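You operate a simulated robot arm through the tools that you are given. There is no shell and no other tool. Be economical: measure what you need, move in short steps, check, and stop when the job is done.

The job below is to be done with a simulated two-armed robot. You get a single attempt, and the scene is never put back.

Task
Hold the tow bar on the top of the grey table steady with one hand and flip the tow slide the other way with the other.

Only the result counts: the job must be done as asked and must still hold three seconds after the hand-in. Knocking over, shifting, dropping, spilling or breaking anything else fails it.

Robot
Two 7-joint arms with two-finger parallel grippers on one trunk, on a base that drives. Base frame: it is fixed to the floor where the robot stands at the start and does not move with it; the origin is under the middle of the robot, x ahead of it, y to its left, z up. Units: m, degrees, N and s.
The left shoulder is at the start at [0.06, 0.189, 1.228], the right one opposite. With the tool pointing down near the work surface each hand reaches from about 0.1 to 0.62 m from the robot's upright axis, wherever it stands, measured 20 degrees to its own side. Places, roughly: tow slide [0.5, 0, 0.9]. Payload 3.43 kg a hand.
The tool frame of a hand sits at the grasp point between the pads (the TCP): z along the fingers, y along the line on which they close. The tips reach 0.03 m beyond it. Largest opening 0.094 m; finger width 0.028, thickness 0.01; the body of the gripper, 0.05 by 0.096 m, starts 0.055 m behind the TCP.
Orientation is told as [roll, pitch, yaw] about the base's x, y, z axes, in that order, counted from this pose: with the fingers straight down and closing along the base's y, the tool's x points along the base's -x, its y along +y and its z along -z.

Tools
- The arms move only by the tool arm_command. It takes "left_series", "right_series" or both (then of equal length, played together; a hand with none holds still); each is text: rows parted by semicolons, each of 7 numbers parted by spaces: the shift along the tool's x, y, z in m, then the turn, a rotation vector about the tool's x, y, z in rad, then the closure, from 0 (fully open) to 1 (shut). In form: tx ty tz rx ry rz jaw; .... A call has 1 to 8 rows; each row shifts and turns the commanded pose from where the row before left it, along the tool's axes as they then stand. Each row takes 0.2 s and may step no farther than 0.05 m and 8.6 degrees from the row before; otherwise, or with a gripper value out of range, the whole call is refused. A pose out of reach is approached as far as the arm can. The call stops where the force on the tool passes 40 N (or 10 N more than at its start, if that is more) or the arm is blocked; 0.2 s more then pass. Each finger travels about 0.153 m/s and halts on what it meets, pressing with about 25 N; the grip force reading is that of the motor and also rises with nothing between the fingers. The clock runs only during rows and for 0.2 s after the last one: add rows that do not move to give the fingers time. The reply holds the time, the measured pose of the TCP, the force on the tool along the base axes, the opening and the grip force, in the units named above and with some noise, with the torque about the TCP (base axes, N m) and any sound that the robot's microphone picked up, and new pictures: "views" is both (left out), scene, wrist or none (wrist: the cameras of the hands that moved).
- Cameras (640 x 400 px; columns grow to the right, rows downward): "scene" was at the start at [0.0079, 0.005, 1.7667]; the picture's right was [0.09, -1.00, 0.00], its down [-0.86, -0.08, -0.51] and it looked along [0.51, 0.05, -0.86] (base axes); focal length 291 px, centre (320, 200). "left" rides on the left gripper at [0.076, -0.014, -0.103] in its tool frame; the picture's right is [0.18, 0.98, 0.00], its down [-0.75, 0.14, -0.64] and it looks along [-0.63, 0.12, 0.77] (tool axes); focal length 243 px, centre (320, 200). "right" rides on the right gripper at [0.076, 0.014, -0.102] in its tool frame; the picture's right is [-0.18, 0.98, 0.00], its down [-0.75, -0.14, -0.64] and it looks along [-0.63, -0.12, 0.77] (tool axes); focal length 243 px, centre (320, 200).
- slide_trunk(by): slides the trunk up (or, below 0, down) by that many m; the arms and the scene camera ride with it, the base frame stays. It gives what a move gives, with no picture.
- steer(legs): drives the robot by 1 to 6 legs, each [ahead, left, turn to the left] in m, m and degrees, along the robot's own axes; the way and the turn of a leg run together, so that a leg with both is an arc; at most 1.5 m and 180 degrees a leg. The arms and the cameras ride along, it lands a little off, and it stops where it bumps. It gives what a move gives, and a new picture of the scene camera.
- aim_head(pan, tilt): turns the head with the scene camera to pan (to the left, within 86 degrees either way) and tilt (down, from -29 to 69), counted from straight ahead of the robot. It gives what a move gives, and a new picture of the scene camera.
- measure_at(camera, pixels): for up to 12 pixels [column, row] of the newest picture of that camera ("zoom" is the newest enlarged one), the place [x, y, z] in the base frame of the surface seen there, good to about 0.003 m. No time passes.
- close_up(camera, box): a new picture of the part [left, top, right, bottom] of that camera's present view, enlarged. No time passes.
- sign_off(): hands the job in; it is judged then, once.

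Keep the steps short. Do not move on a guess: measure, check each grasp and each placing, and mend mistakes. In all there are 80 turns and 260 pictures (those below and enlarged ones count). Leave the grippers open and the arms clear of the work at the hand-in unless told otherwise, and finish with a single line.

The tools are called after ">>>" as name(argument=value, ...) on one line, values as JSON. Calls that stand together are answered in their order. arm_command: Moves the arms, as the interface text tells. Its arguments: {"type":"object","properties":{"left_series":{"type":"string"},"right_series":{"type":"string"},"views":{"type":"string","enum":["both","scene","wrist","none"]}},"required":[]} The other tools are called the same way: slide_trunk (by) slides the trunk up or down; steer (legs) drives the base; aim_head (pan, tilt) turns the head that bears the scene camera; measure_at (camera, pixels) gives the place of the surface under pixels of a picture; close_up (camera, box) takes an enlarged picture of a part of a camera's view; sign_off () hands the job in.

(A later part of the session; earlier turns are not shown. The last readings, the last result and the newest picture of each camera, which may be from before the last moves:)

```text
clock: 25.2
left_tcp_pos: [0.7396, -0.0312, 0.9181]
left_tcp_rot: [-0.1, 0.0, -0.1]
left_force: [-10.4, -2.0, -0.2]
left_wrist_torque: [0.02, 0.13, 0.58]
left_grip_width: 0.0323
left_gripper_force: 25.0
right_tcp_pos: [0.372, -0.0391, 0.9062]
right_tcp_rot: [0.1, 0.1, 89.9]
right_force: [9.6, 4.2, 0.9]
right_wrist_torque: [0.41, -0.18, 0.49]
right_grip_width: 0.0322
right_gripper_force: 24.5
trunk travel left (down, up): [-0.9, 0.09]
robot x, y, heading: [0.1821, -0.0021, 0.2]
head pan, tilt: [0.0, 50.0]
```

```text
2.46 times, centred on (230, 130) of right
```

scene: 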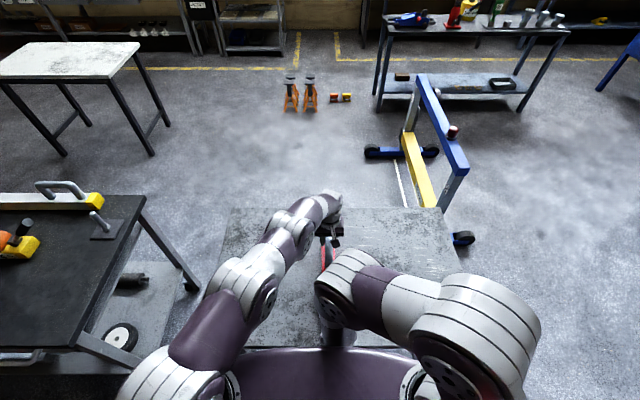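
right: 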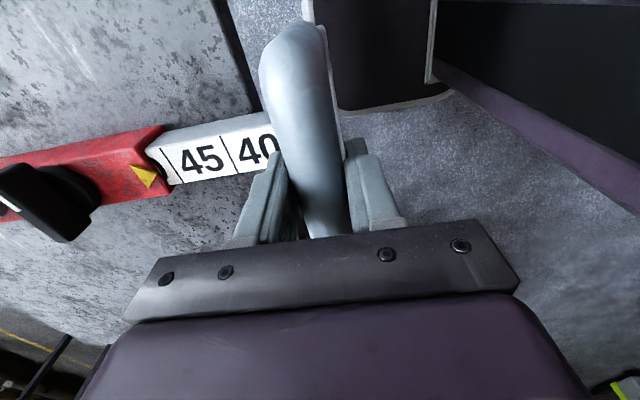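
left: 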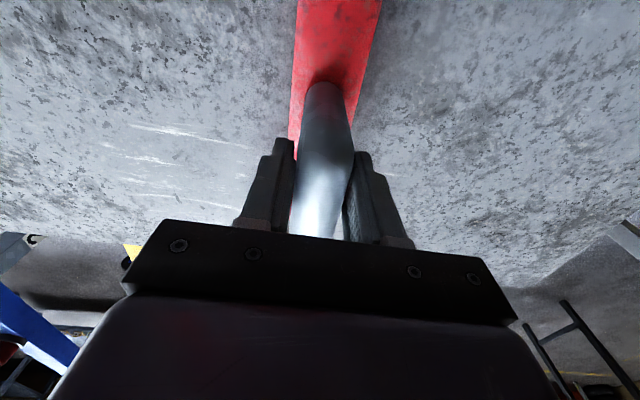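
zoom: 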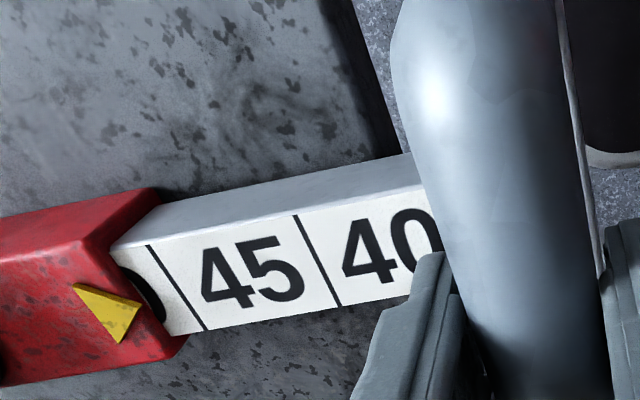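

The next panel ends in "0" (probably 50). The force is still low, so I'll continue carefully and measure the torso column in the right camera.

>>> measure_at(camera="right", pixels=[[440, 75], [500, 115], [600, 180], [630, 150], [560, 150], [630, 60]])

>>> arm_command(right_series="0 0.004 0 0 0 0 1; 0 0.004 0 0 0 0 1; 0 0.004 0 0 0 0 1; 0 0.004 0 0 0 0 1; 0 0.004 0 0 0 0 1; 0 0 0 0 0 0 1", views="wrist")

>>> close_up(camera="right", box=[100, 50, 360, 210])

```text
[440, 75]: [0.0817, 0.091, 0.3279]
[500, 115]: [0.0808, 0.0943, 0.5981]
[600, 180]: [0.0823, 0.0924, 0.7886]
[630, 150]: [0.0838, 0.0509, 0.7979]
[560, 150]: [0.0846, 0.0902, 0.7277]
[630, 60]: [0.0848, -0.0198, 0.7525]
```

```text
clock: 26.6
left_tcp_pos: [0.7426, -0.0306, 0.9184]
left_tcp_rot: [0.0, -0.1, -0.2]
left_force: [9.7, -0.9, 0.0]
left_wrist_torque: [0.15, 0.2, -0.29]
left_grip_width: 0.0322
left_gripper_force: 24.9
right_tcp_pos: [0.3737, -0.0345, 0.9065]
right_tcp_rot: [-1.1, -1.5, 86.6]
right_force: [-10.1, 0.8, -1.1]
right_wrist_torque: [-0.17, 0.06, 0.49]
right_grip_width: 0.0331
right_gripper_force: 24.9
trunk travel left (down, up): [-0.9, 0.09]
robot x, y, heading: [0.1805, -0.0013, -0.1]
head pan, tilt: [0.0, 50.0]
```

right: 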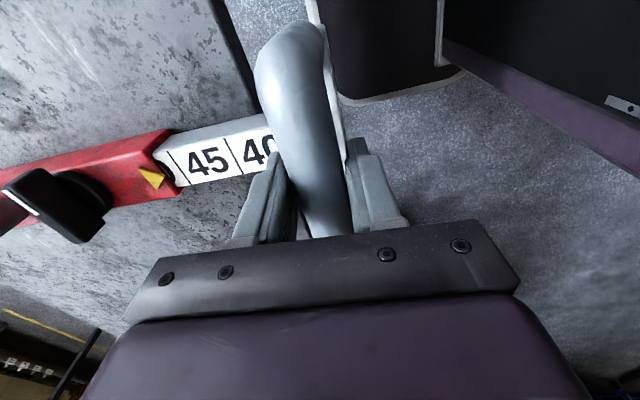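

```text
2.46 times, centred on (230, 130) of right
```

zoom: 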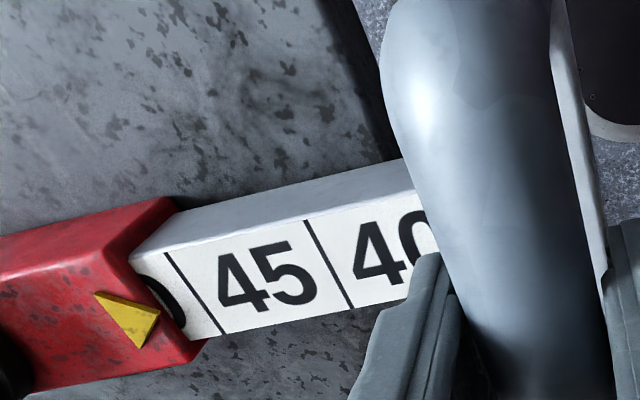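

The right arm ran into its own limit close to the torso: the hand twisted about 3° and pushed back. The slide is fine. I'll release the right hand, rise, then back the robot off and take a better stance. Right opens first.

>>> arm_command(right_series="0 0 0 0 0 0 0.5; 0 0 0 0 0 0 0; 0 0 0 0 0 0 0; 0 0 0 0 0 0 0", views="wrist")

```text
clock: 27.6
left_tcp_pos: [0.74, -0.0306, 0.9181]
left_tcp_rot: [-0.1, 0.0, -0.1]
left_force: [2.6, 2.4, 4.4]
left_wrist_torque: [-0.09, 0.68, -0.21]
left_grip_width: 0.0325
left_gripper_force: 25.4
right_tcp_pos: [0.3733, -0.0314, 0.9101]
right_tcp_rot: [-1.2, -1.5, 86.9]
right_force: [0.2, -0.1, -0.3]
right_wrist_torque: [0.01, -0.01, -0.02]
right_grip_width: 0.0941
right_gripper_force: 0.1
trunk travel left (down, up): [-0.9, 0.09]
robot x, y, heading: [0.1784, 0.0001, -0.2]
head pan, tilt: [0.0, 50.0]
```

right: 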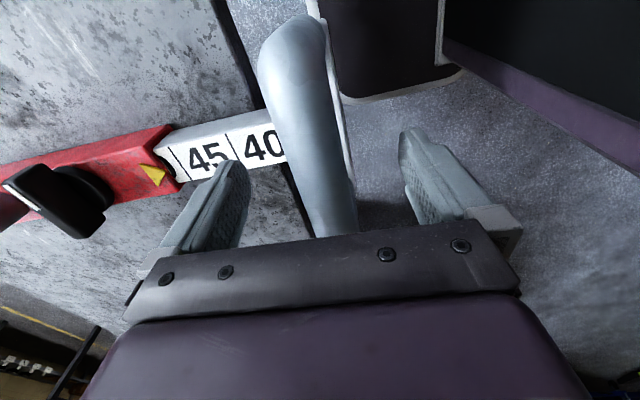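

Right is open and free of the handle. I'll lift it straight up, then move it to the right and forward.

>>> arm_command(right_series="0 0 -0.04 0 0 0 0; 0 0 -0.04 0 0 0 0; 0 0 -0.03 0 0 0 0; 0.04 -0.02 0 0 0 0 0; 0.04 -0.02 0 0 0 0 0; 0.04 -0.02 0 0 0 0 0; 0.03 -0.02 0 0 0 0 0; 0 0 0 0 0 0 0", views="both")

```text
clock: 29.4
left_tcp_pos: [0.7392, -0.0318, 0.9187]
left_tcp_rot: [0.1, 0.1, -0.1]
left_force: [0.3, 0.3, -0.2]
left_wrist_torque: [-0.21, 0.22, -0.21]
left_grip_width: 0.0325
left_gripper_force: 24.8
right_tcp_pos: [0.4337, -0.1903, 1.0163]
right_tcp_rot: [0.0, 0.0, 89.9]
right_force: [0.1, 0.2, 0.0]
right_wrist_torque: [-0.05, 0.01, 0.01]
right_grip_width: 0.0938
right_gripper_force: 0.1
trunk travel left (down, up): [-0.9, 0.09]
robot x, y, heading: [0.1817, 0.0024, -0.1]
head pan, tilt: [0.0, 50.0]
```

scene: 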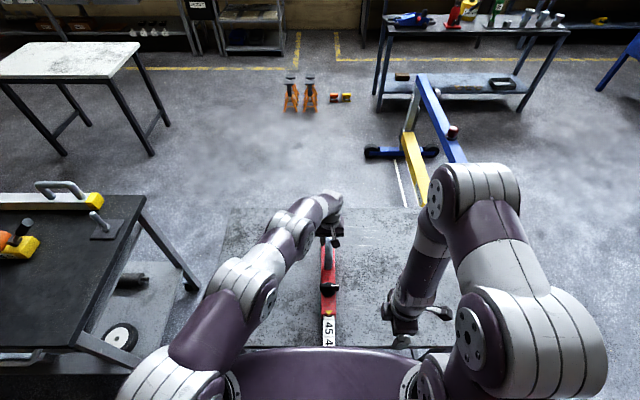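
right: 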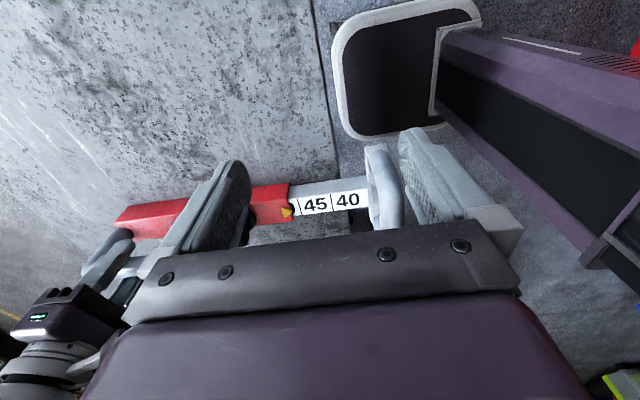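

The slide stays where I left it. Now I'll open the left hand and lift it clear of the far handle.

>>> arm_command(left_series="0 0 0 0 0 0 0.5; 0 0 0 0 0 0 0; 0 0 0 0 0 0 0; 0 0 -0.03 0 0 0 0; 0 0 -0.04 0 0 0 0; 0 0 -0.04 0 0 0 0; 0 0 0 0 0 0 0", views="wrist")

>>> steer(legs=[[-0.12, 0, 0]])

>>> close_up(camera="scene", box=[280, 180, 400, 340])

```text
clock: 31.0
left_tcp_pos: [0.7402, -0.0329, 1.0299]
left_tcp_rot: [0.0, 0.0, -0.1]
left_force: [-0.2, 0.1, -0.8]
left_wrist_torque: [0.0, 0.0, -0.02]
left_grip_width: 0.094
left_gripper_force: 0.1
right_tcp_pos: [0.4341, -0.1901, 1.0153]
right_tcp_rot: [0.0, 0.0, 89.9]
right_force: [0.5, -0.2, -0.4]
right_wrist_torque: [0.0, 0.0, 0.01]
right_grip_width: 0.0938
right_gripper_force: 0.0
trunk travel left (down, up): [-0.9, 0.09]
robot x, y, heading: [0.1783, 0.001, -0.2]
head pan, tilt: [0.0, 50.0]
```

left: 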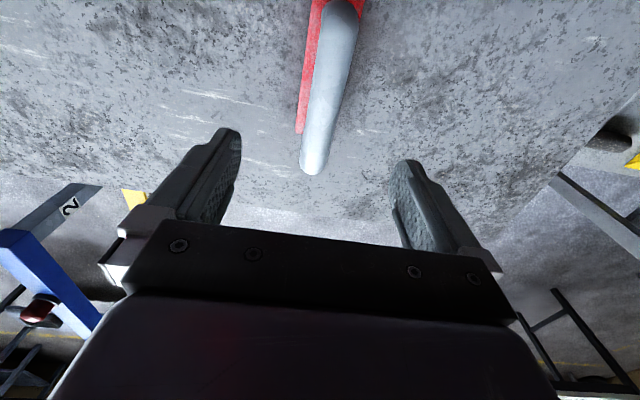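

```text
clock: 32.3
left_tcp_pos: [0.6192, -0.0306, 1.0298]
left_tcp_rot: [-0.1, 0.1, 0.1]
left_force: [0.4, 0.2, 0.2]
left_wrist_torque: [0.0, 0.03, -0.03]
left_grip_width: 0.094
left_gripper_force: 0.1
right_tcp_pos: [0.3132, -0.1893, 1.0155]
right_tcp_rot: [0.1, -0.1, 90.0]
right_force: [-0.5, -0.5, 1.0]
right_wrist_torque: [0.0, 0.0, 0.03]
right_grip_width: 0.0941
right_gripper_force: 0.1
trunk travel left (down, up): [-0.9, 0.09]
robot x, y, heading: [0.0591, 0.0008, 0.1]
head pan, tilt: [0.0, 50.0]
```

scene: 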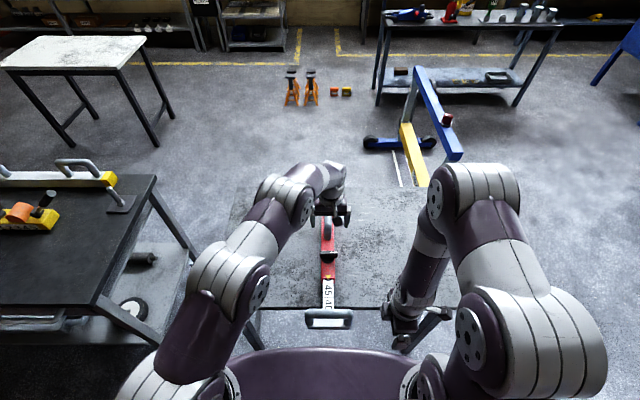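

```text
2.50 times, centred on (340, 260) of scene
```

zoom: 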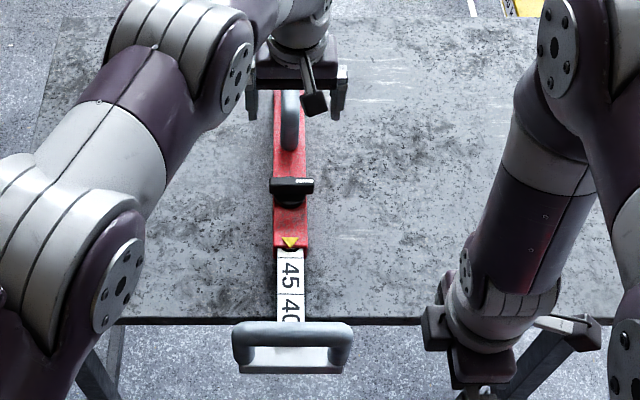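

I'll measure the bar in its new state.

>>> measure_at(camera="zoom", pixels=[[278, 185], [310, 185], [290, 205], [276, 235], [306, 235], [290, 245], [240, 328], [290, 325], [345, 330], [292, 120], [290, 280], [260, 225]])

```text
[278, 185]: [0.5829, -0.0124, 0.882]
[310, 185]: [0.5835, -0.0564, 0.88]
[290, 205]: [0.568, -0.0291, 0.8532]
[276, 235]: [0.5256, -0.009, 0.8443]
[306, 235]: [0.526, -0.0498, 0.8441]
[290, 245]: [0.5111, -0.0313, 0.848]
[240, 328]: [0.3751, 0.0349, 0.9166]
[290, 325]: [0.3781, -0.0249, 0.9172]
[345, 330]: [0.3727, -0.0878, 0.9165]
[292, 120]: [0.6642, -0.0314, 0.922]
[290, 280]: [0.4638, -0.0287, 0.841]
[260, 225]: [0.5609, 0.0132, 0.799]
```

The bar's body has slid about 45 mm toward me: the lever is now at x 0.583 instead of 0.627. My grip slipped along the smooth far handle. I'll fix this by nesting the half-closed left fingers in front of the far handle's front post and pushing the body back to where it was. Then I'll hold it by that stop while pulling. First I'll drive 0.07 m ahead.

>>> steer(legs=[[0.07, 0, 0]])

>>> arm_command(left_series="0.04 0 0 0 0 0 0.4; 0.02 0 0 0 0 0 0.787; 0 0 0 0 0 0 0.787; 0 0 0 0 0 0 0.787")

```text
clock: 33.3
left_tcp_pos: [0.6864, -0.0309, 1.0308]
left_tcp_rot: [0.0, -0.1, 0.0]
left_force: [-0.2, 0.2, 0.4]
left_wrist_torque: [-0.03, 0.0, -0.01]
left_grip_width: 0.0939
left_gripper_force: 0.2
right_tcp_pos: [0.3812, -0.19, 1.0168]
right_tcp_rot: [-0.1, 0.0, 90.0]
right_force: [-0.3, 0.4, -0.3]
right_wrist_torque: [-0.04, -0.02, -0.01]
right_grip_width: 0.0939
right_gripper_force: 0.1
trunk travel left (down, up): [-0.9, 0.09]
robot x, y, heading: [0.1314, -0.0, -0.0]
head pan, tilt: [0.0, 50.0]
```

scene: 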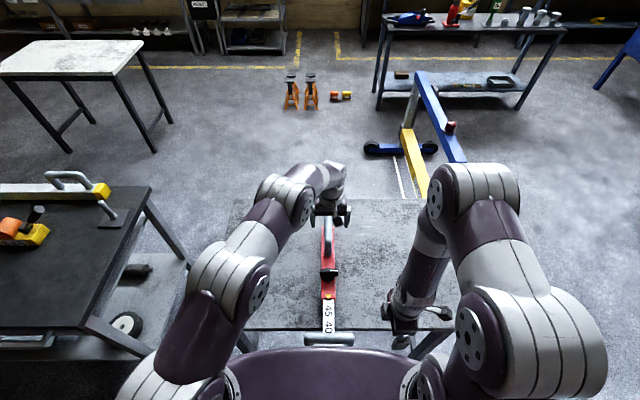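

```text
clock: 34.3
left_tcp_pos: [0.6269, -0.0313, 1.0305]
left_tcp_rot: [0.1, -0.2, 0.0]
left_force: [0.7, 0.2, 0.1]
left_wrist_torque: [0.01, 0.0, -0.02]
left_grip_width: 0.02
left_gripper_force: 0.1
right_tcp_pos: [0.3816, -0.1892, 1.016]
right_tcp_rot: [-0.1, 0.0, 89.9]
right_force: [-0.1, -0.6, 0.3]
right_wrist_torque: [0.02, -0.06, 0.0]
right_grip_width: 0.0939
right_gripper_force: 0.1
trunk travel left (down, up): [-0.9, 0.09]
robot x, y, heading: [0.1285, -0.0012, 0.0]
head pan, tilt: [0.0, 50.0]
```

scene: 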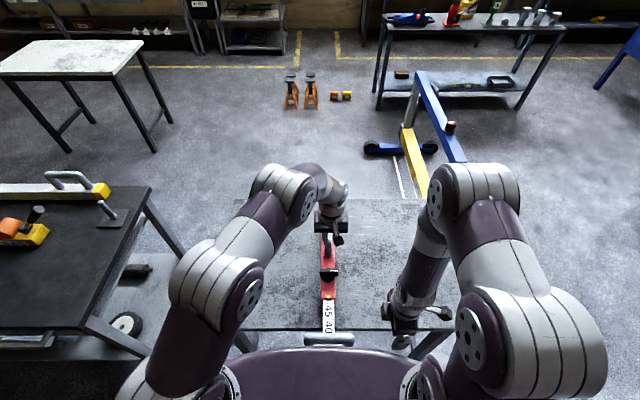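
left: 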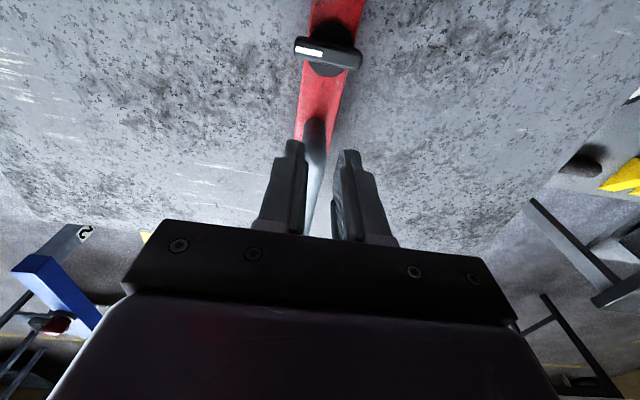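

I'll check the gap between the lever and the post before going down into it.

>>> measure_at(camera="left", pixels=[[300, 48], [355, 62], [330, 72], [315, 125], [310, 135], [322, 100], [315, 150]])

>>> measure_at(camera="scene", pixels=[[328, 252], [328, 258], [328, 264], [330, 272], [328, 240]])

```text
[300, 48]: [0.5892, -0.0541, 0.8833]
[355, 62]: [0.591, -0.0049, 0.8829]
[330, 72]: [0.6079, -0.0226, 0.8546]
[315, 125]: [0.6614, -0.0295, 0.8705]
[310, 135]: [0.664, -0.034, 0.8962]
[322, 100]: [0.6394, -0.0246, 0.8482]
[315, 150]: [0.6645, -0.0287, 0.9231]
```

```text
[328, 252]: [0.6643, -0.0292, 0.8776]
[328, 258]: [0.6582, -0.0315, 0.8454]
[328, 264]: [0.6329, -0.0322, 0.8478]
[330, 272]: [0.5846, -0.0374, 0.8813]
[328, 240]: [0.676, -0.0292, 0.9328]
```

The gap is 0.61–0.66 in x. The fingers (0.615–0.643) fit, so I'll descend to z≈0.89.

>>> arm_command(left_series="0 0.001 0.04 0 0 0 0.787; -0.001 0 0.04 0 0 0 0.787; 0 0 0.04 0 0 0 0.787; 0 0 0.02 0 0 0 0.787; 0 0 0 0 0 0 0.787")

```text
clock: 35.5
left_tcp_pos: [0.6297, -0.0296, 0.8915]
left_tcp_rot: [0.0, 0.0, -0.1]
left_force: [-0.1, 0.4, 0.3]
left_wrist_torque: [0.0, 0.01, 0.02]
left_grip_width: 0.0201
left_gripper_force: 0.0
right_tcp_pos: [0.3829, -0.1907, 1.0158]
right_tcp_rot: [0.0, 0.0, 90.0]
right_force: [-1.5, -0.5, 0.1]
right_wrist_torque: [-0.01, 0.0, -0.02]
right_grip_width: 0.0942
right_gripper_force: 0.1
trunk travel left (down, up): [-0.9, 0.09]
robot x, y, heading: [0.1284, 0.0008, -0.1]
head pan, tilt: [0.0, 50.0]
```

scene: 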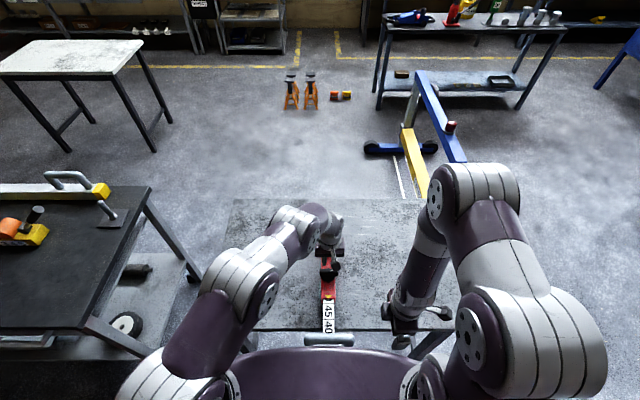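
left: 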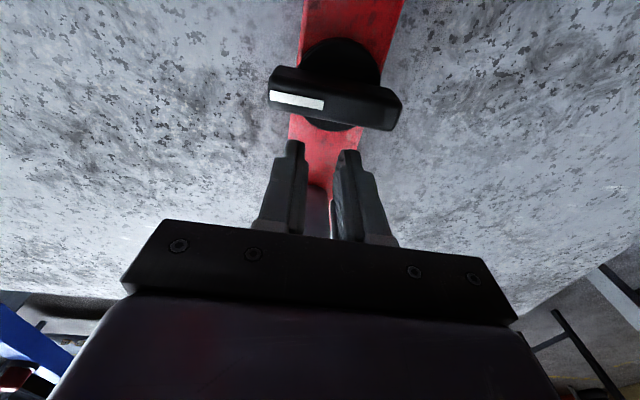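

The fingers are down in the gap without touching anything. I'll push the post forward slowly toward its first place (front face x≈0.706).

>>> arm_command(left_series="-0.01 0 0 0 0 0 0.787; -0.008 0 0 0 0 0 0.787; -0.008 0 0 0 0 0 0.787; -0.008 0 0 0 0 0 0.787; -0.008 0 0 0 0 0 0.787; -0.008 0 0 0 0 0 0.787; 0 0 0 0 0 0 0.787")

>>> measure_at(camera="left", pixels=[[280, 80], [395, 98], [340, 125]])

```text
clock: 37.1
left_tcp_pos: [0.681, -0.0304, 0.8914]
left_tcp_rot: [0.1, 0.0, 0.1]
left_force: [-0.5, -0.5, 1.1]
left_wrist_torque: [0.02, 0.01, 0.01]
left_grip_width: 0.02
left_gripper_force: 0.1
right_tcp_pos: [0.3834, -0.1894, 1.0169]
right_tcp_rot: [0.0, -0.1, 90.1]
right_force: [0.4, -0.2, 0.1]
right_wrist_torque: [0.03, 0.03, -0.02]
right_grip_width: 0.0938
right_gripper_force: 0.0
trunk travel left (down, up): [-0.9, 0.09]
robot x, y, heading: [0.1316, -0.0019, -0.1]
head pan, tilt: [0.0, 50.0]
```

scene: 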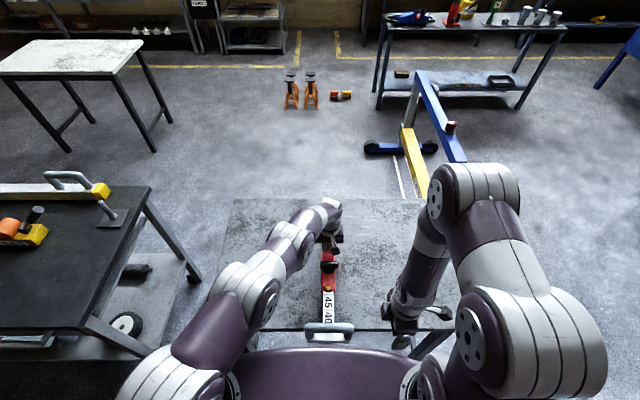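
left: 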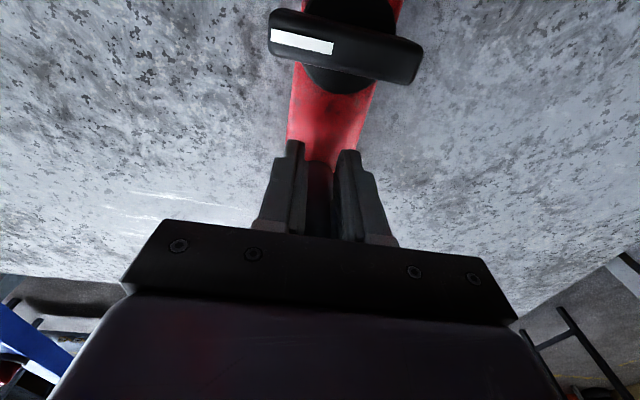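

```text
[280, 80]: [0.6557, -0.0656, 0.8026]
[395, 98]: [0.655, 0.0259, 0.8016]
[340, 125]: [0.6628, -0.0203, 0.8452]
```

>>> measure_at(camera="left", pixels=[[275, 25], [418, 62], [345, 55], [330, 90]])

>>> measure_at(camera="scene", pixels=[[308, 327], [329, 327], [350, 327], [329, 289], [322, 265], [337, 265]])

```text
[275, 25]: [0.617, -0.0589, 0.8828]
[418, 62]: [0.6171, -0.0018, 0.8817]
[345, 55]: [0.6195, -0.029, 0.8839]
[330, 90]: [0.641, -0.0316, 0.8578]
```

```text
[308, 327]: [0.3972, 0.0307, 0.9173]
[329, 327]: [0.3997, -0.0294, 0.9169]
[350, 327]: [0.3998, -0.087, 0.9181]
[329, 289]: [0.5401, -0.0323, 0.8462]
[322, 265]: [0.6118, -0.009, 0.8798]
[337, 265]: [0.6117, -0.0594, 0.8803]
```

The body is back to within about 14 mm of its start (lever 0.613 against 0.627). I'll push the remaining 14 mm, and bring the right hand to x≈0.40, still off to the side.

>>> arm_command(left_series="-0.007 0 0 0 0 0 0.787; -0.007 0 0 0 0 0 0.787; 0 0 0 0 0 0 0.787", right_series="0 -0.011 0 0 0 0 0; 0 -0.01 0 0 0 0 0; 0 0 0 0 0 0 0")

>>> measure_at(camera="scene", pixels=[[309, 324], [329, 323], [349, 323], [329, 285], [328, 260]])

```text
clock: 37.9
left_tcp_pos: [0.687, -0.0302, 0.8891]
left_tcp_rot: [0.0, 0.0, 0.0]
left_force: [0.9, -0.4, -1.0]
left_wrist_torque: [-0.03, 0.01, -0.03]
left_grip_width: 0.0197
left_gripper_force: 0.2
left hand out of reach, approached as far as the arm can: row 2
right_tcp_pos: [0.4036, -0.1893, 1.0161]
right_tcp_rot: [0.0, 0.0, 90.0]
right_force: [-0.3, 0.0, -0.8]
right_wrist_torque: [-0.02, -0.01, 0.02]
right_grip_width: 0.0942
right_gripper_force: 0.0
trunk travel left (down, up): [-0.9, 0.09]
robot x, y, heading: [0.1317, -0.0053, -0.1]
head pan, tilt: [0.0, 50.0]
```

scene: 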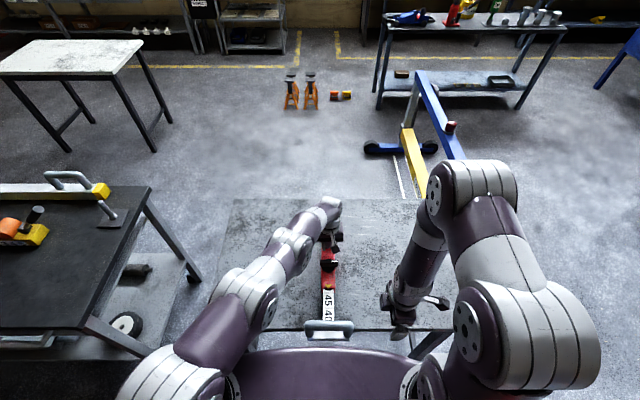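
right: 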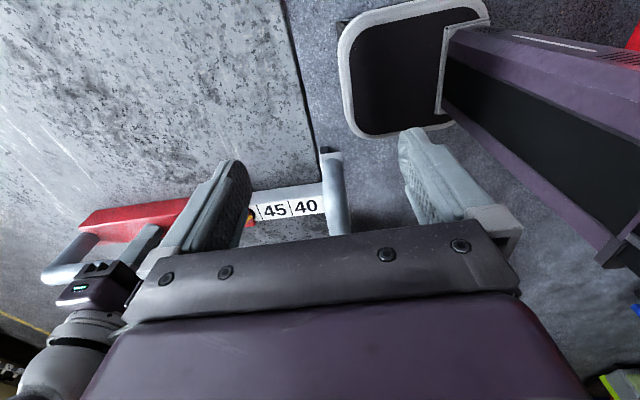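
left: 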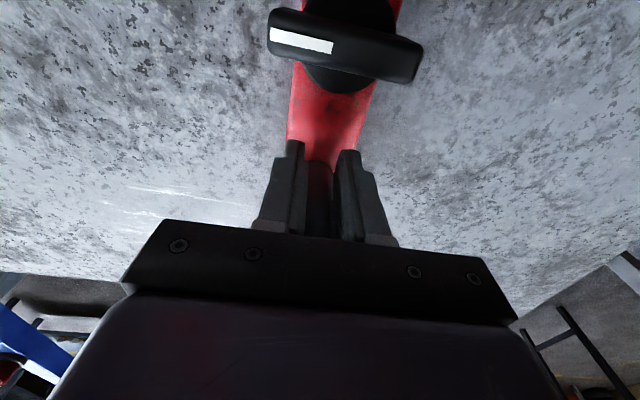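

```text
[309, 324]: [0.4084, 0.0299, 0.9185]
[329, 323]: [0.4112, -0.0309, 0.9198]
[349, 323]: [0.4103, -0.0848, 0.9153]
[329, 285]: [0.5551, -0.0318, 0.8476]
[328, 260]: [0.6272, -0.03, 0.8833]
```

The body is back at about its original place (lever 0.625, red end 0.552), and the left fingers sit against the post. Next I'll put the right hand over the slide handle at [0.409, -0.03] and lower it.

>>> arm_command(right_series="-0.04 -0.003 0 0 0 0 0; -0.04 -0.003 0 0 0 0 0; -0.04 0 0 0 0 0 0; -0.035 0 0.01 0 0 0 0; 0 0 0.03 0 0 0 0; 0 0 0.04 0 0 0 0; 0 0 0.03 0 0 0 0; 0 0 0 0 0 0 0", views="wrist")

```text
clock: 39.7
left_tcp_pos: [0.6875, -0.0301, 0.8893]
left_tcp_rot: [0.0, 0.0, -0.1]
left_force: [-0.2, -0.3, -0.8]
left_wrist_torque: [0.0, 0.03, 0.02]
left_grip_width: 0.0203
left_gripper_force: 0.1
right_tcp_pos: [0.4114, -0.0372, 0.905]
right_tcp_rot: [0.0, 0.0, 90.0]
right_force: [0.5, 0.5, 0.0]
right_wrist_torque: [-0.01, -0.01, 0.01]
right_grip_width: 0.094
right_gripper_force: 0.1
trunk travel left (down, up): [-0.9, 0.09]
robot x, y, heading: [0.1283, 0.001, -0.1]
head pan, tilt: [0.0, 50.0]
```

right: 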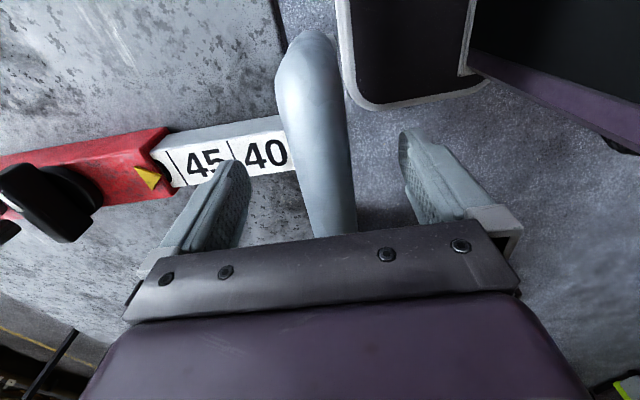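

The handle is between the right fingers. I'll close, then pull 8 mm and compare forces.

>>> arm_command(right_series="0 0 0 0 0 0 0.5; 0 0 0 0 0 0 1; 0 0 0 0 0 0 1; 0 0 0 0 0 0 1; 0 0.004 0 0 0 0 1; 0 0.004 0 0 0 0 1; 0 0 0 0 0 0 1", views="wrist")

>>> measure_at(camera="scene", pixels=[[329, 285], [328, 260]])

```text
clock: 41.3
left_tcp_pos: [0.6868, -0.0299, 0.8882]
left_tcp_rot: [0.1, 0.1, -0.1]
left_force: [-10.1, 1.2, -1.6]
left_wrist_torque: [-0.05, -0.14, 0.04]
left_grip_width: 0.0233
left_gripper_force: 3.1
right_tcp_pos: [0.4028, -0.0341, 0.9055]
right_tcp_rot: [0.0, 0.0, 90.0]
right_force: [9.7, -1.1, 1.0]
right_wrist_torque: [0.03, -0.12, -0.4]
right_grip_width: 0.0323
right_gripper_force: 25.1
trunk travel left (down, up): [-0.9, 0.09]
robot x, y, heading: [0.1323, -0.0019, -0.0]
head pan, tilt: [0.0, 50.0]
```

right: 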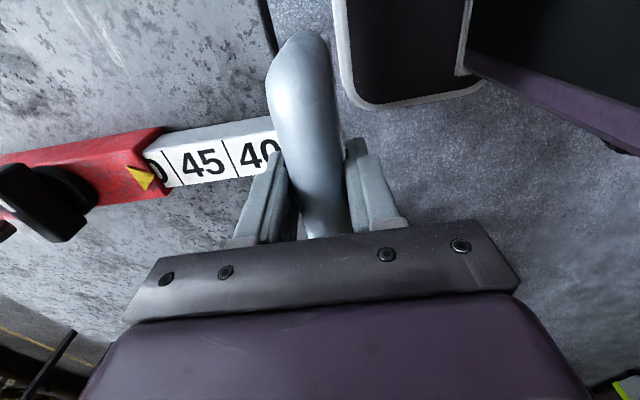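

```text
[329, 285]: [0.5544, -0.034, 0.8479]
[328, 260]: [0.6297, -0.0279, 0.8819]
```

The tension now goes between the hands (10 N each) while the body stays put, and the slide advanced. I'll keep pulling.

>>> arm_command(right_series="0 0.004 0 0 0 0 1; 0 0.004 0 0 0 0 1; 0 0.004 0 0 0 0 1; 0 0.004 0 0 0 0 1; 0 0.004 0 0 0 0 1; 0 0 0 0 0 0 1", views="both")

>>> close_up(camera="right", box=[60, 80, 320, 240])

>>> measure_at(camera="scene", pixels=[[329, 285], [328, 260]])

```text
clock: 42.0
left_tcp_pos: [0.6813, -0.0296, 0.8853]
left_tcp_rot: [0.3, 0.8, 0.0]
left_force: [-17.5, 2.5, -0.1]
left_wrist_torque: [-0.05, -0.33, 0.05]
left_grip_width: 0.0
left_gripper_force: 25.1
right_tcp_pos: [0.3968, -0.0313, 0.9071]
right_tcp_rot: [-0.7, -0.6, 89.9]
right_force: [16.0, -2.9, -0.9]
right_wrist_torque: [0.14, -0.08, -0.47]
right_grip_width: 0.0323
right_gripper_force: 24.6
trunk travel left (down, up): [-0.9, 0.09]
robot x, y, heading: [0.1297, 0.0008, 0.0]
head pan, tilt: [0.0, 50.0]
stopped in row 3 (right hand): the force on the tool passed its limit at 41 N (the readings are from after the stop); the commanded pose is now the measured one
```

scene: 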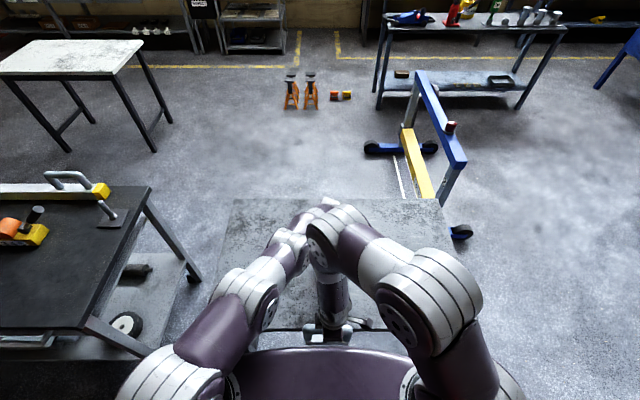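
right: 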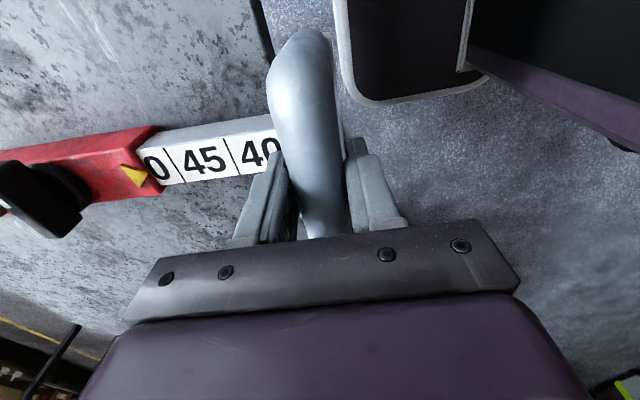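

```text
2.46 times, centred on (190, 160) of right
```

zoom: 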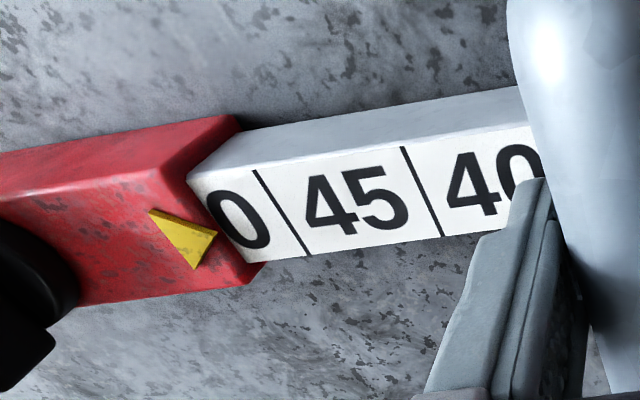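

```text
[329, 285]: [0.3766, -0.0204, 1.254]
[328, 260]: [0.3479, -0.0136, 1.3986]
```

The pull passed 40 N at the tool, so either the slide reached its stop or something jammed. The left jaw also closed up. I'll measure the body and handle now with the right camera and look at the left view.

>>> measure_at(camera="right", pixels=[[100, 150], [152, 185], [135, 175], [30, 170], [75, 165], [172, 165], [237, 152], [285, 90]])

>>> close_up(camera="left", box=[200, 0, 480, 260])

>>> close_up(camera="scene", box=[240, 180, 420, 350])

```text
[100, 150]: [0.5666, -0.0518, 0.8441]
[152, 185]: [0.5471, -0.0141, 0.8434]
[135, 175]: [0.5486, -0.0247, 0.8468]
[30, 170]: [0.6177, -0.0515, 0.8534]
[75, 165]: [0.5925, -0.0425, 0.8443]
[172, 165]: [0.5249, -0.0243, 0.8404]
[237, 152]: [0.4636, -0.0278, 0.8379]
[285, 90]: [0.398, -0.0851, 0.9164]
```

```text
1.54 times, centred on (340, 130) of left
```

zoom: 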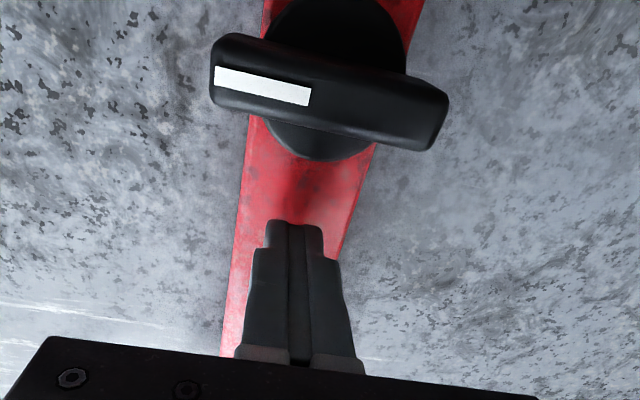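

```text
2.35 times, centred on (330, 265) of scene
```

zoom: 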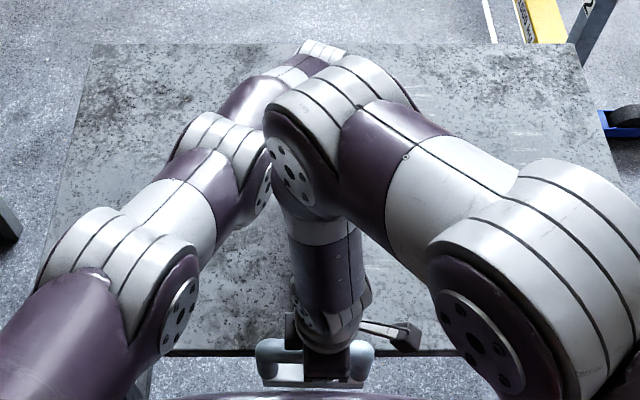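

The handle is now about 78 mm farther out from the body than at the start. I'll retest in tiny steps to see whether this is a hard stop.

>>> arm_command(right_series="0 0.002 0 0 0 0 1; 0 0.002 0 0 0 0 1; 0 0.002 0 0 0 0 1; 0 0.002 0 0 0 0 1; 0 0 0 0 0 0 1", views="wrist")

>>> measure_at(camera="right", pixels=[[152, 185], [172, 165], [237, 152], [285, 90], [75, 165]])

```text
clock: 43.2
left_tcp_pos: [0.6864, -0.0313, 0.8872]
left_tcp_rot: [0.1, 0.4, -0.1]
left_force: [-24.3, -3.6, -7.6]
left_wrist_torque: [-0.04, -0.33, 0.25]
left_grip_width: 0.0182
left_gripper_force: 0.1
right_tcp_pos: [0.3872, -0.0329, 0.9055]
right_tcp_rot: [-0.4, -0.2, 90.0]
right_force: [24.0, 3.2, -2.6]
right_wrist_torque: [0.01, -0.08, 0.54]
right_grip_width: 0.0322
right_gripper_force: 25.3
trunk travel left (down, up): [-0.9, 0.09]
robot x, y, heading: [0.133, -0.0017, 0.2]
head pan, tilt: [0.0, 50.0]
```

right: 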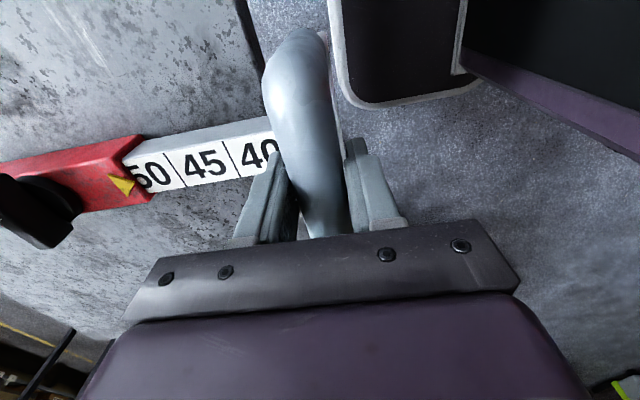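

```text
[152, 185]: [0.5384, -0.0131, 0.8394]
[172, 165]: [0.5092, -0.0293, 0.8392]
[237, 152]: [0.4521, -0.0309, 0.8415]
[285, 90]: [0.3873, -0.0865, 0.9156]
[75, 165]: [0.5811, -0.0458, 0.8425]
```

It moved again and "50" is nearly all visible, so that wasn't the stop. I'll continue in small steps.

>>> arm_command(right_series="0 0.002 0 0 0 0 1; 0 0.002 0 0 0 0 1; 0 0.002 0 0 0 0 1; 0 0.002 0 0 0 0 1; 0 0.002 0 0 0 0 1; 0 0 0 0 0 0 1", views="wrist")

>>> close_up(camera="right", box=[0, 80, 320, 270])

```text
clock: 44.6
left_tcp_pos: [0.688, -0.0305, 0.8885]
left_tcp_rot: [0.1, 0.2, 0.0]
left_force: [-11.5, -0.6, -4.4]
left_wrist_torque: [-0.08, -0.12, 0.17]
left_grip_width: 0.0195
left_gripper_force: 0.1
right_tcp_pos: [0.377, -0.0336, 0.9062]
right_tcp_rot: [-0.3, -0.2, 89.9]
right_force: [11.3, 0.8, -3.4]
right_wrist_torque: [0.13, -0.12, 0.37]
right_grip_width: 0.0324
right_gripper_force: 24.9
trunk travel left (down, up): [-0.9, 0.09]
robot x, y, heading: [0.131, 0.0014, 0.3]
head pan, tilt: [0.0, 50.0]
```

right: 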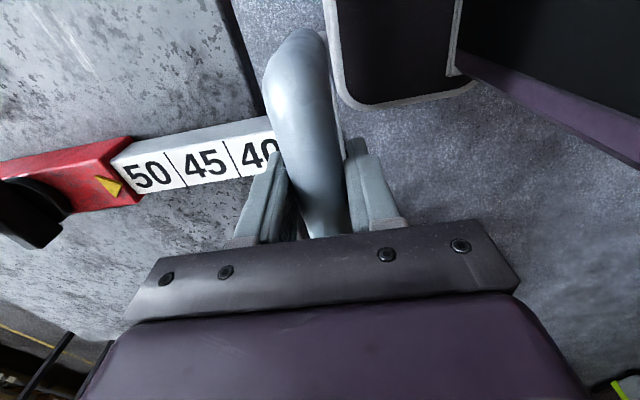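

```text
2.00 times, centred on (160, 175) of right
```

zoom: 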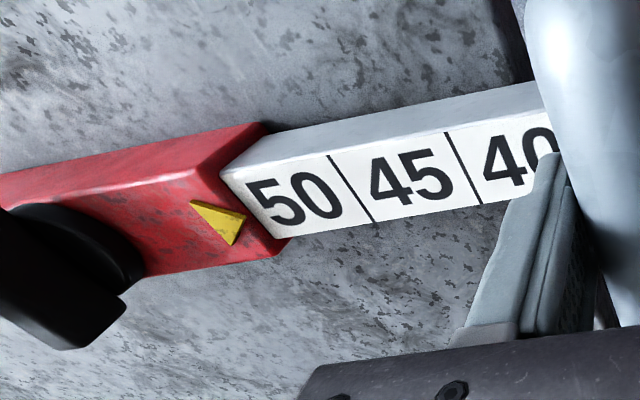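

"50" is now fully shown, matching how "40" looked at the start. I'll test for an end stop with a few more millimetres.

>>> arm_command(right_series="0 0.002 0 0 0 0 1; 0 0.002 0 0 0 0 1; 0 0.002 0 0 0 0 1; 0 0.002 0 0 0 0 1; 0 0 0 0 0 0 1", views="wrist")

>>> close_up(camera="right", box=[0, 80, 320, 270])

```text
clock: 45.8
left_tcp_pos: [0.6843, -0.0306, 0.8882]
left_tcp_rot: [0.1, 0.3, 0.0]
left_force: [-8.0, 0.9, 1.4]
left_wrist_torque: [-0.04, -0.13, 0.1]
left_grip_width: 0.0197
left_gripper_force: 0.1
right_tcp_pos: [0.367, -0.0344, 0.9065]
right_tcp_rot: [-0.3, -0.1, 90.0]
right_force: [6.8, 0.6, -5.2]
right_wrist_torque: [0.24, -0.11, 0.44]
right_grip_width: 0.032
right_gripper_force: 25.6
trunk travel left (down, up): [-0.9, 0.09]
robot x, y, heading: [0.1307, -0.0005, -0.1]
head pan, tilt: [0.0, 50.0]
```

right: 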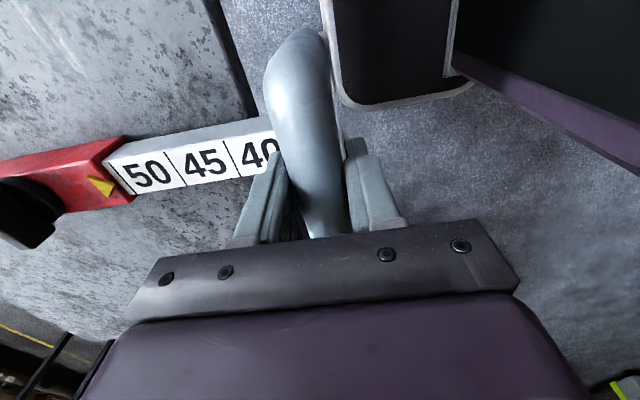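

```text
2.00 times, centred on (160, 175) of right
```

zoom: 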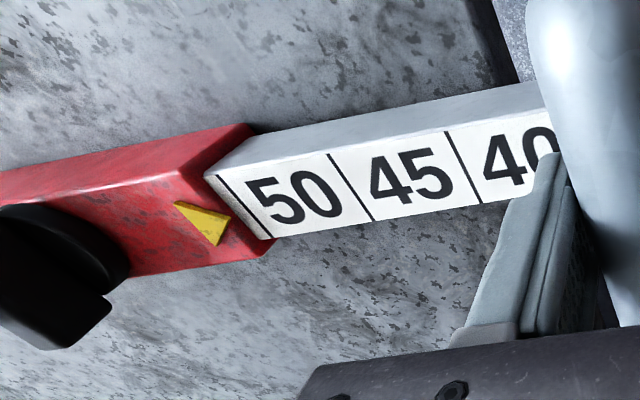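

There's a tick beyond "50" and the force is even lower, so the slide runs on. I'll continue.

>>> arm_command(right_series="0 0.003 0 0 0 0 1; 0 0.003 0 0 0 0 1; 0 0.003 0 0 0 0 1; 0 0.003 0 0 0 0 1; 0 0.003 0 0 0 0 1; 0 0.003 0 0 0 0 1; 0 0 0 0 0 0 1", views="wrist")

>>> close_up(camera="right", box=[0, 80, 320, 270])

```text
clock: 47.4
left_tcp_pos: [0.6849, -0.0294, 0.887]
left_tcp_rot: [0.2, 0.5, -0.2]
left_force: [-21.4, -1.0, -5.5]
left_wrist_torque: [-0.05, -0.28, 0.2]
left_grip_width: 0.0193
left_gripper_force: 0.1
right_tcp_pos: [0.3497, -0.0339, 0.906]
right_tcp_rot: [-0.4, -0.2, 90.1]
right_force: [18.2, 2.3, 1.0]
right_wrist_torque: [0.36, -0.18, 0.33]
right_grip_width: 0.0321
right_gripper_force: 24.7
trunk travel left (down, up): [-0.9, 0.09]
robot x, y, heading: [0.1326, -0.0025, 0.4]
head pan, tilt: [0.0, 50.0]
```

right: 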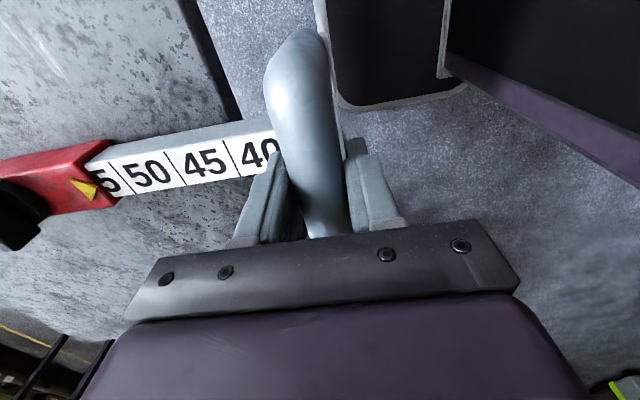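

```text
2.00 times, centred on (160, 175) of right
```

zoom: 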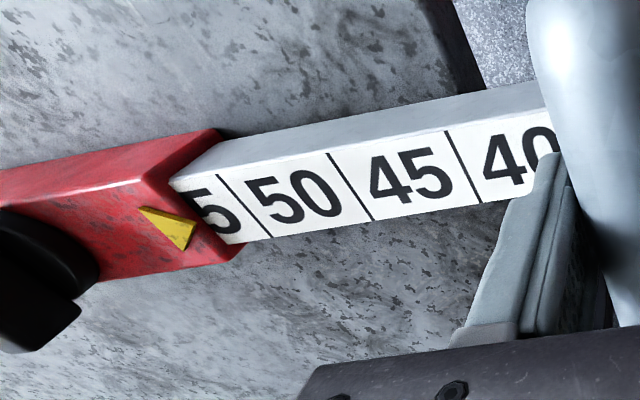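

The strip shows "…5" (55) next. I'll check that the body hasn't drifted before going on.

>>> measure_at(camera="right", pixels=[[105, 145], [110, 200], [25, 205], [125, 170], [178, 160], [237, 152], [285, 90]])

>>> close_up(camera="left", box=[200, 0, 480, 260])

```text
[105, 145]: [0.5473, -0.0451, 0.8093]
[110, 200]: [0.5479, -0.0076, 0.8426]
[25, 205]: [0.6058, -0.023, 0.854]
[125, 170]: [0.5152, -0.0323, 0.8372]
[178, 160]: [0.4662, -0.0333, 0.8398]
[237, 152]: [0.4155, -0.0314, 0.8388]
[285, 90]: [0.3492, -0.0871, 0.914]
```

```text
1.54 times, centred on (340, 130) of left
```

zoom: 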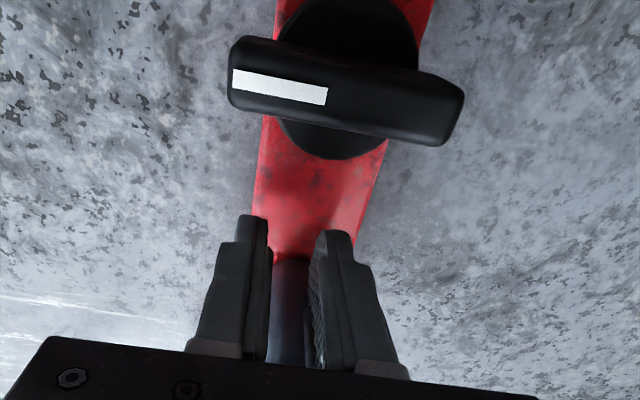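

The body is steady (red end 0.548) and the scale is in centimetres, 5 per panel. There's room for about 25 mm more with this stance, so I'll go on.

>>> arm_command(right_series="0 0.003 0 0 0 0 1; 0 0.003 0 0 0 0 1; 0 0.003 0 0 0 0 1; 0 0.003 0 0 0 0 1; 0 0.003 0 0 0 0 1; 0 0.003 0 0 0 0 1; 0 0 0 0 0 0 1", views="wrist")

>>> close_up(camera="right", box=[0, 80, 320, 270])

```text
clock: 49.0
left_tcp_pos: [0.6866, -0.0297, 0.8882]
left_tcp_rot: [0.1, 0.3, 0.0]
left_force: [-20.4, -0.7, -4.3]
left_wrist_torque: [-0.02, -0.28, 0.18]
left_grip_width: 0.0193
left_gripper_force: 0.1
right_tcp_pos: [0.3314, -0.0349, 0.9071]
right_tcp_rot: [-0.3, -0.2, 90.0]
right_force: [19.4, 2.1, -4.1]
right_wrist_torque: [0.1, -0.09, 0.21]
right_grip_width: 0.0321
right_gripper_force: 25.4
trunk travel left (down, up): [-0.9, 0.09]
robot x, y, heading: [0.1289, 0.0023, 0.0]
head pan, tilt: [0.0, 50.0]
```

right: 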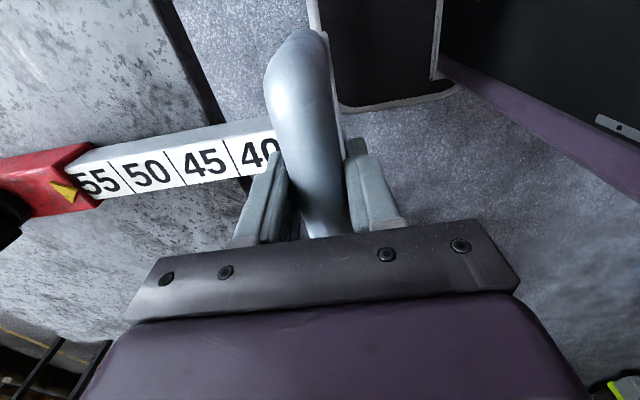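

```text
2.00 times, centred on (160, 175) of right
```

zoom: 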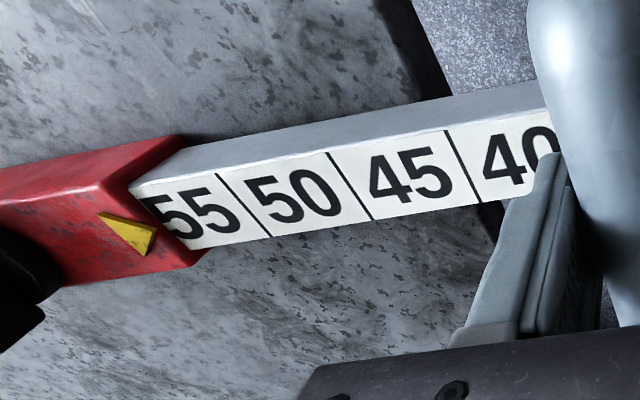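

"55" is almost fully out. I'll take a few more small steps, watching for the stop or the arm limit.

>>> arm_command(right_series="0 0.002 0 0 0 0 1; 0 0.002 0 0 0 0 1; 0 0.002 0 0 0 0 1; 0 0.002 0 0 0 0 1; 0 0 0 0 0 0 1", views="wrist")

>>> close_up(camera="right", box=[0, 80, 320, 270])

```text
clock: 50.2
left_tcp_pos: [0.6878, -0.0285, 0.8897]
left_tcp_rot: [0.1, 0.3, 0.0]
left_force: [-5.8, 0.5, -1.9]
left_wrist_torque: [-0.04, -0.06, 0.05]
left_grip_width: 0.0203
left_gripper_force: 0.1
right_tcp_pos: [0.3232, -0.0334, 0.905]
right_tcp_rot: [-0.3, -0.2, 90.0]
right_force: [5.1, 1.0, -3.1]
right_wrist_torque: [0.29, -0.12, 0.19]
right_grip_width: 0.0321
right_gripper_force: 24.7
trunk travel left (down, up): [-0.9, 0.09]
robot x, y, heading: [0.1288, -0.0025, -0.1]
head pan, tilt: [0.0, 50.0]
```

right: 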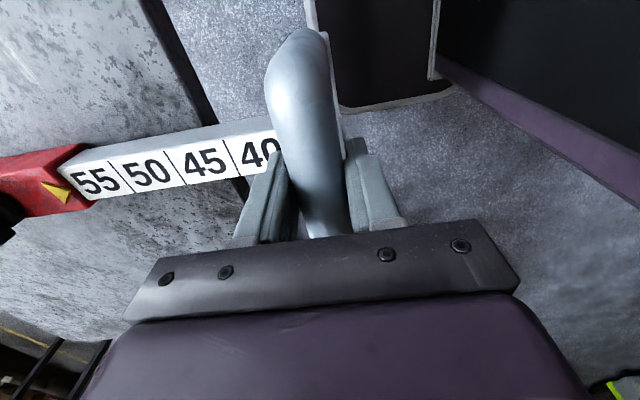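

```text
2.00 times, centred on (160, 175) of right
```

zoom: 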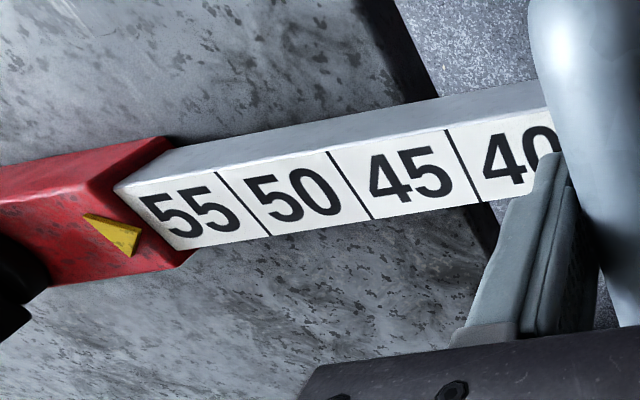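

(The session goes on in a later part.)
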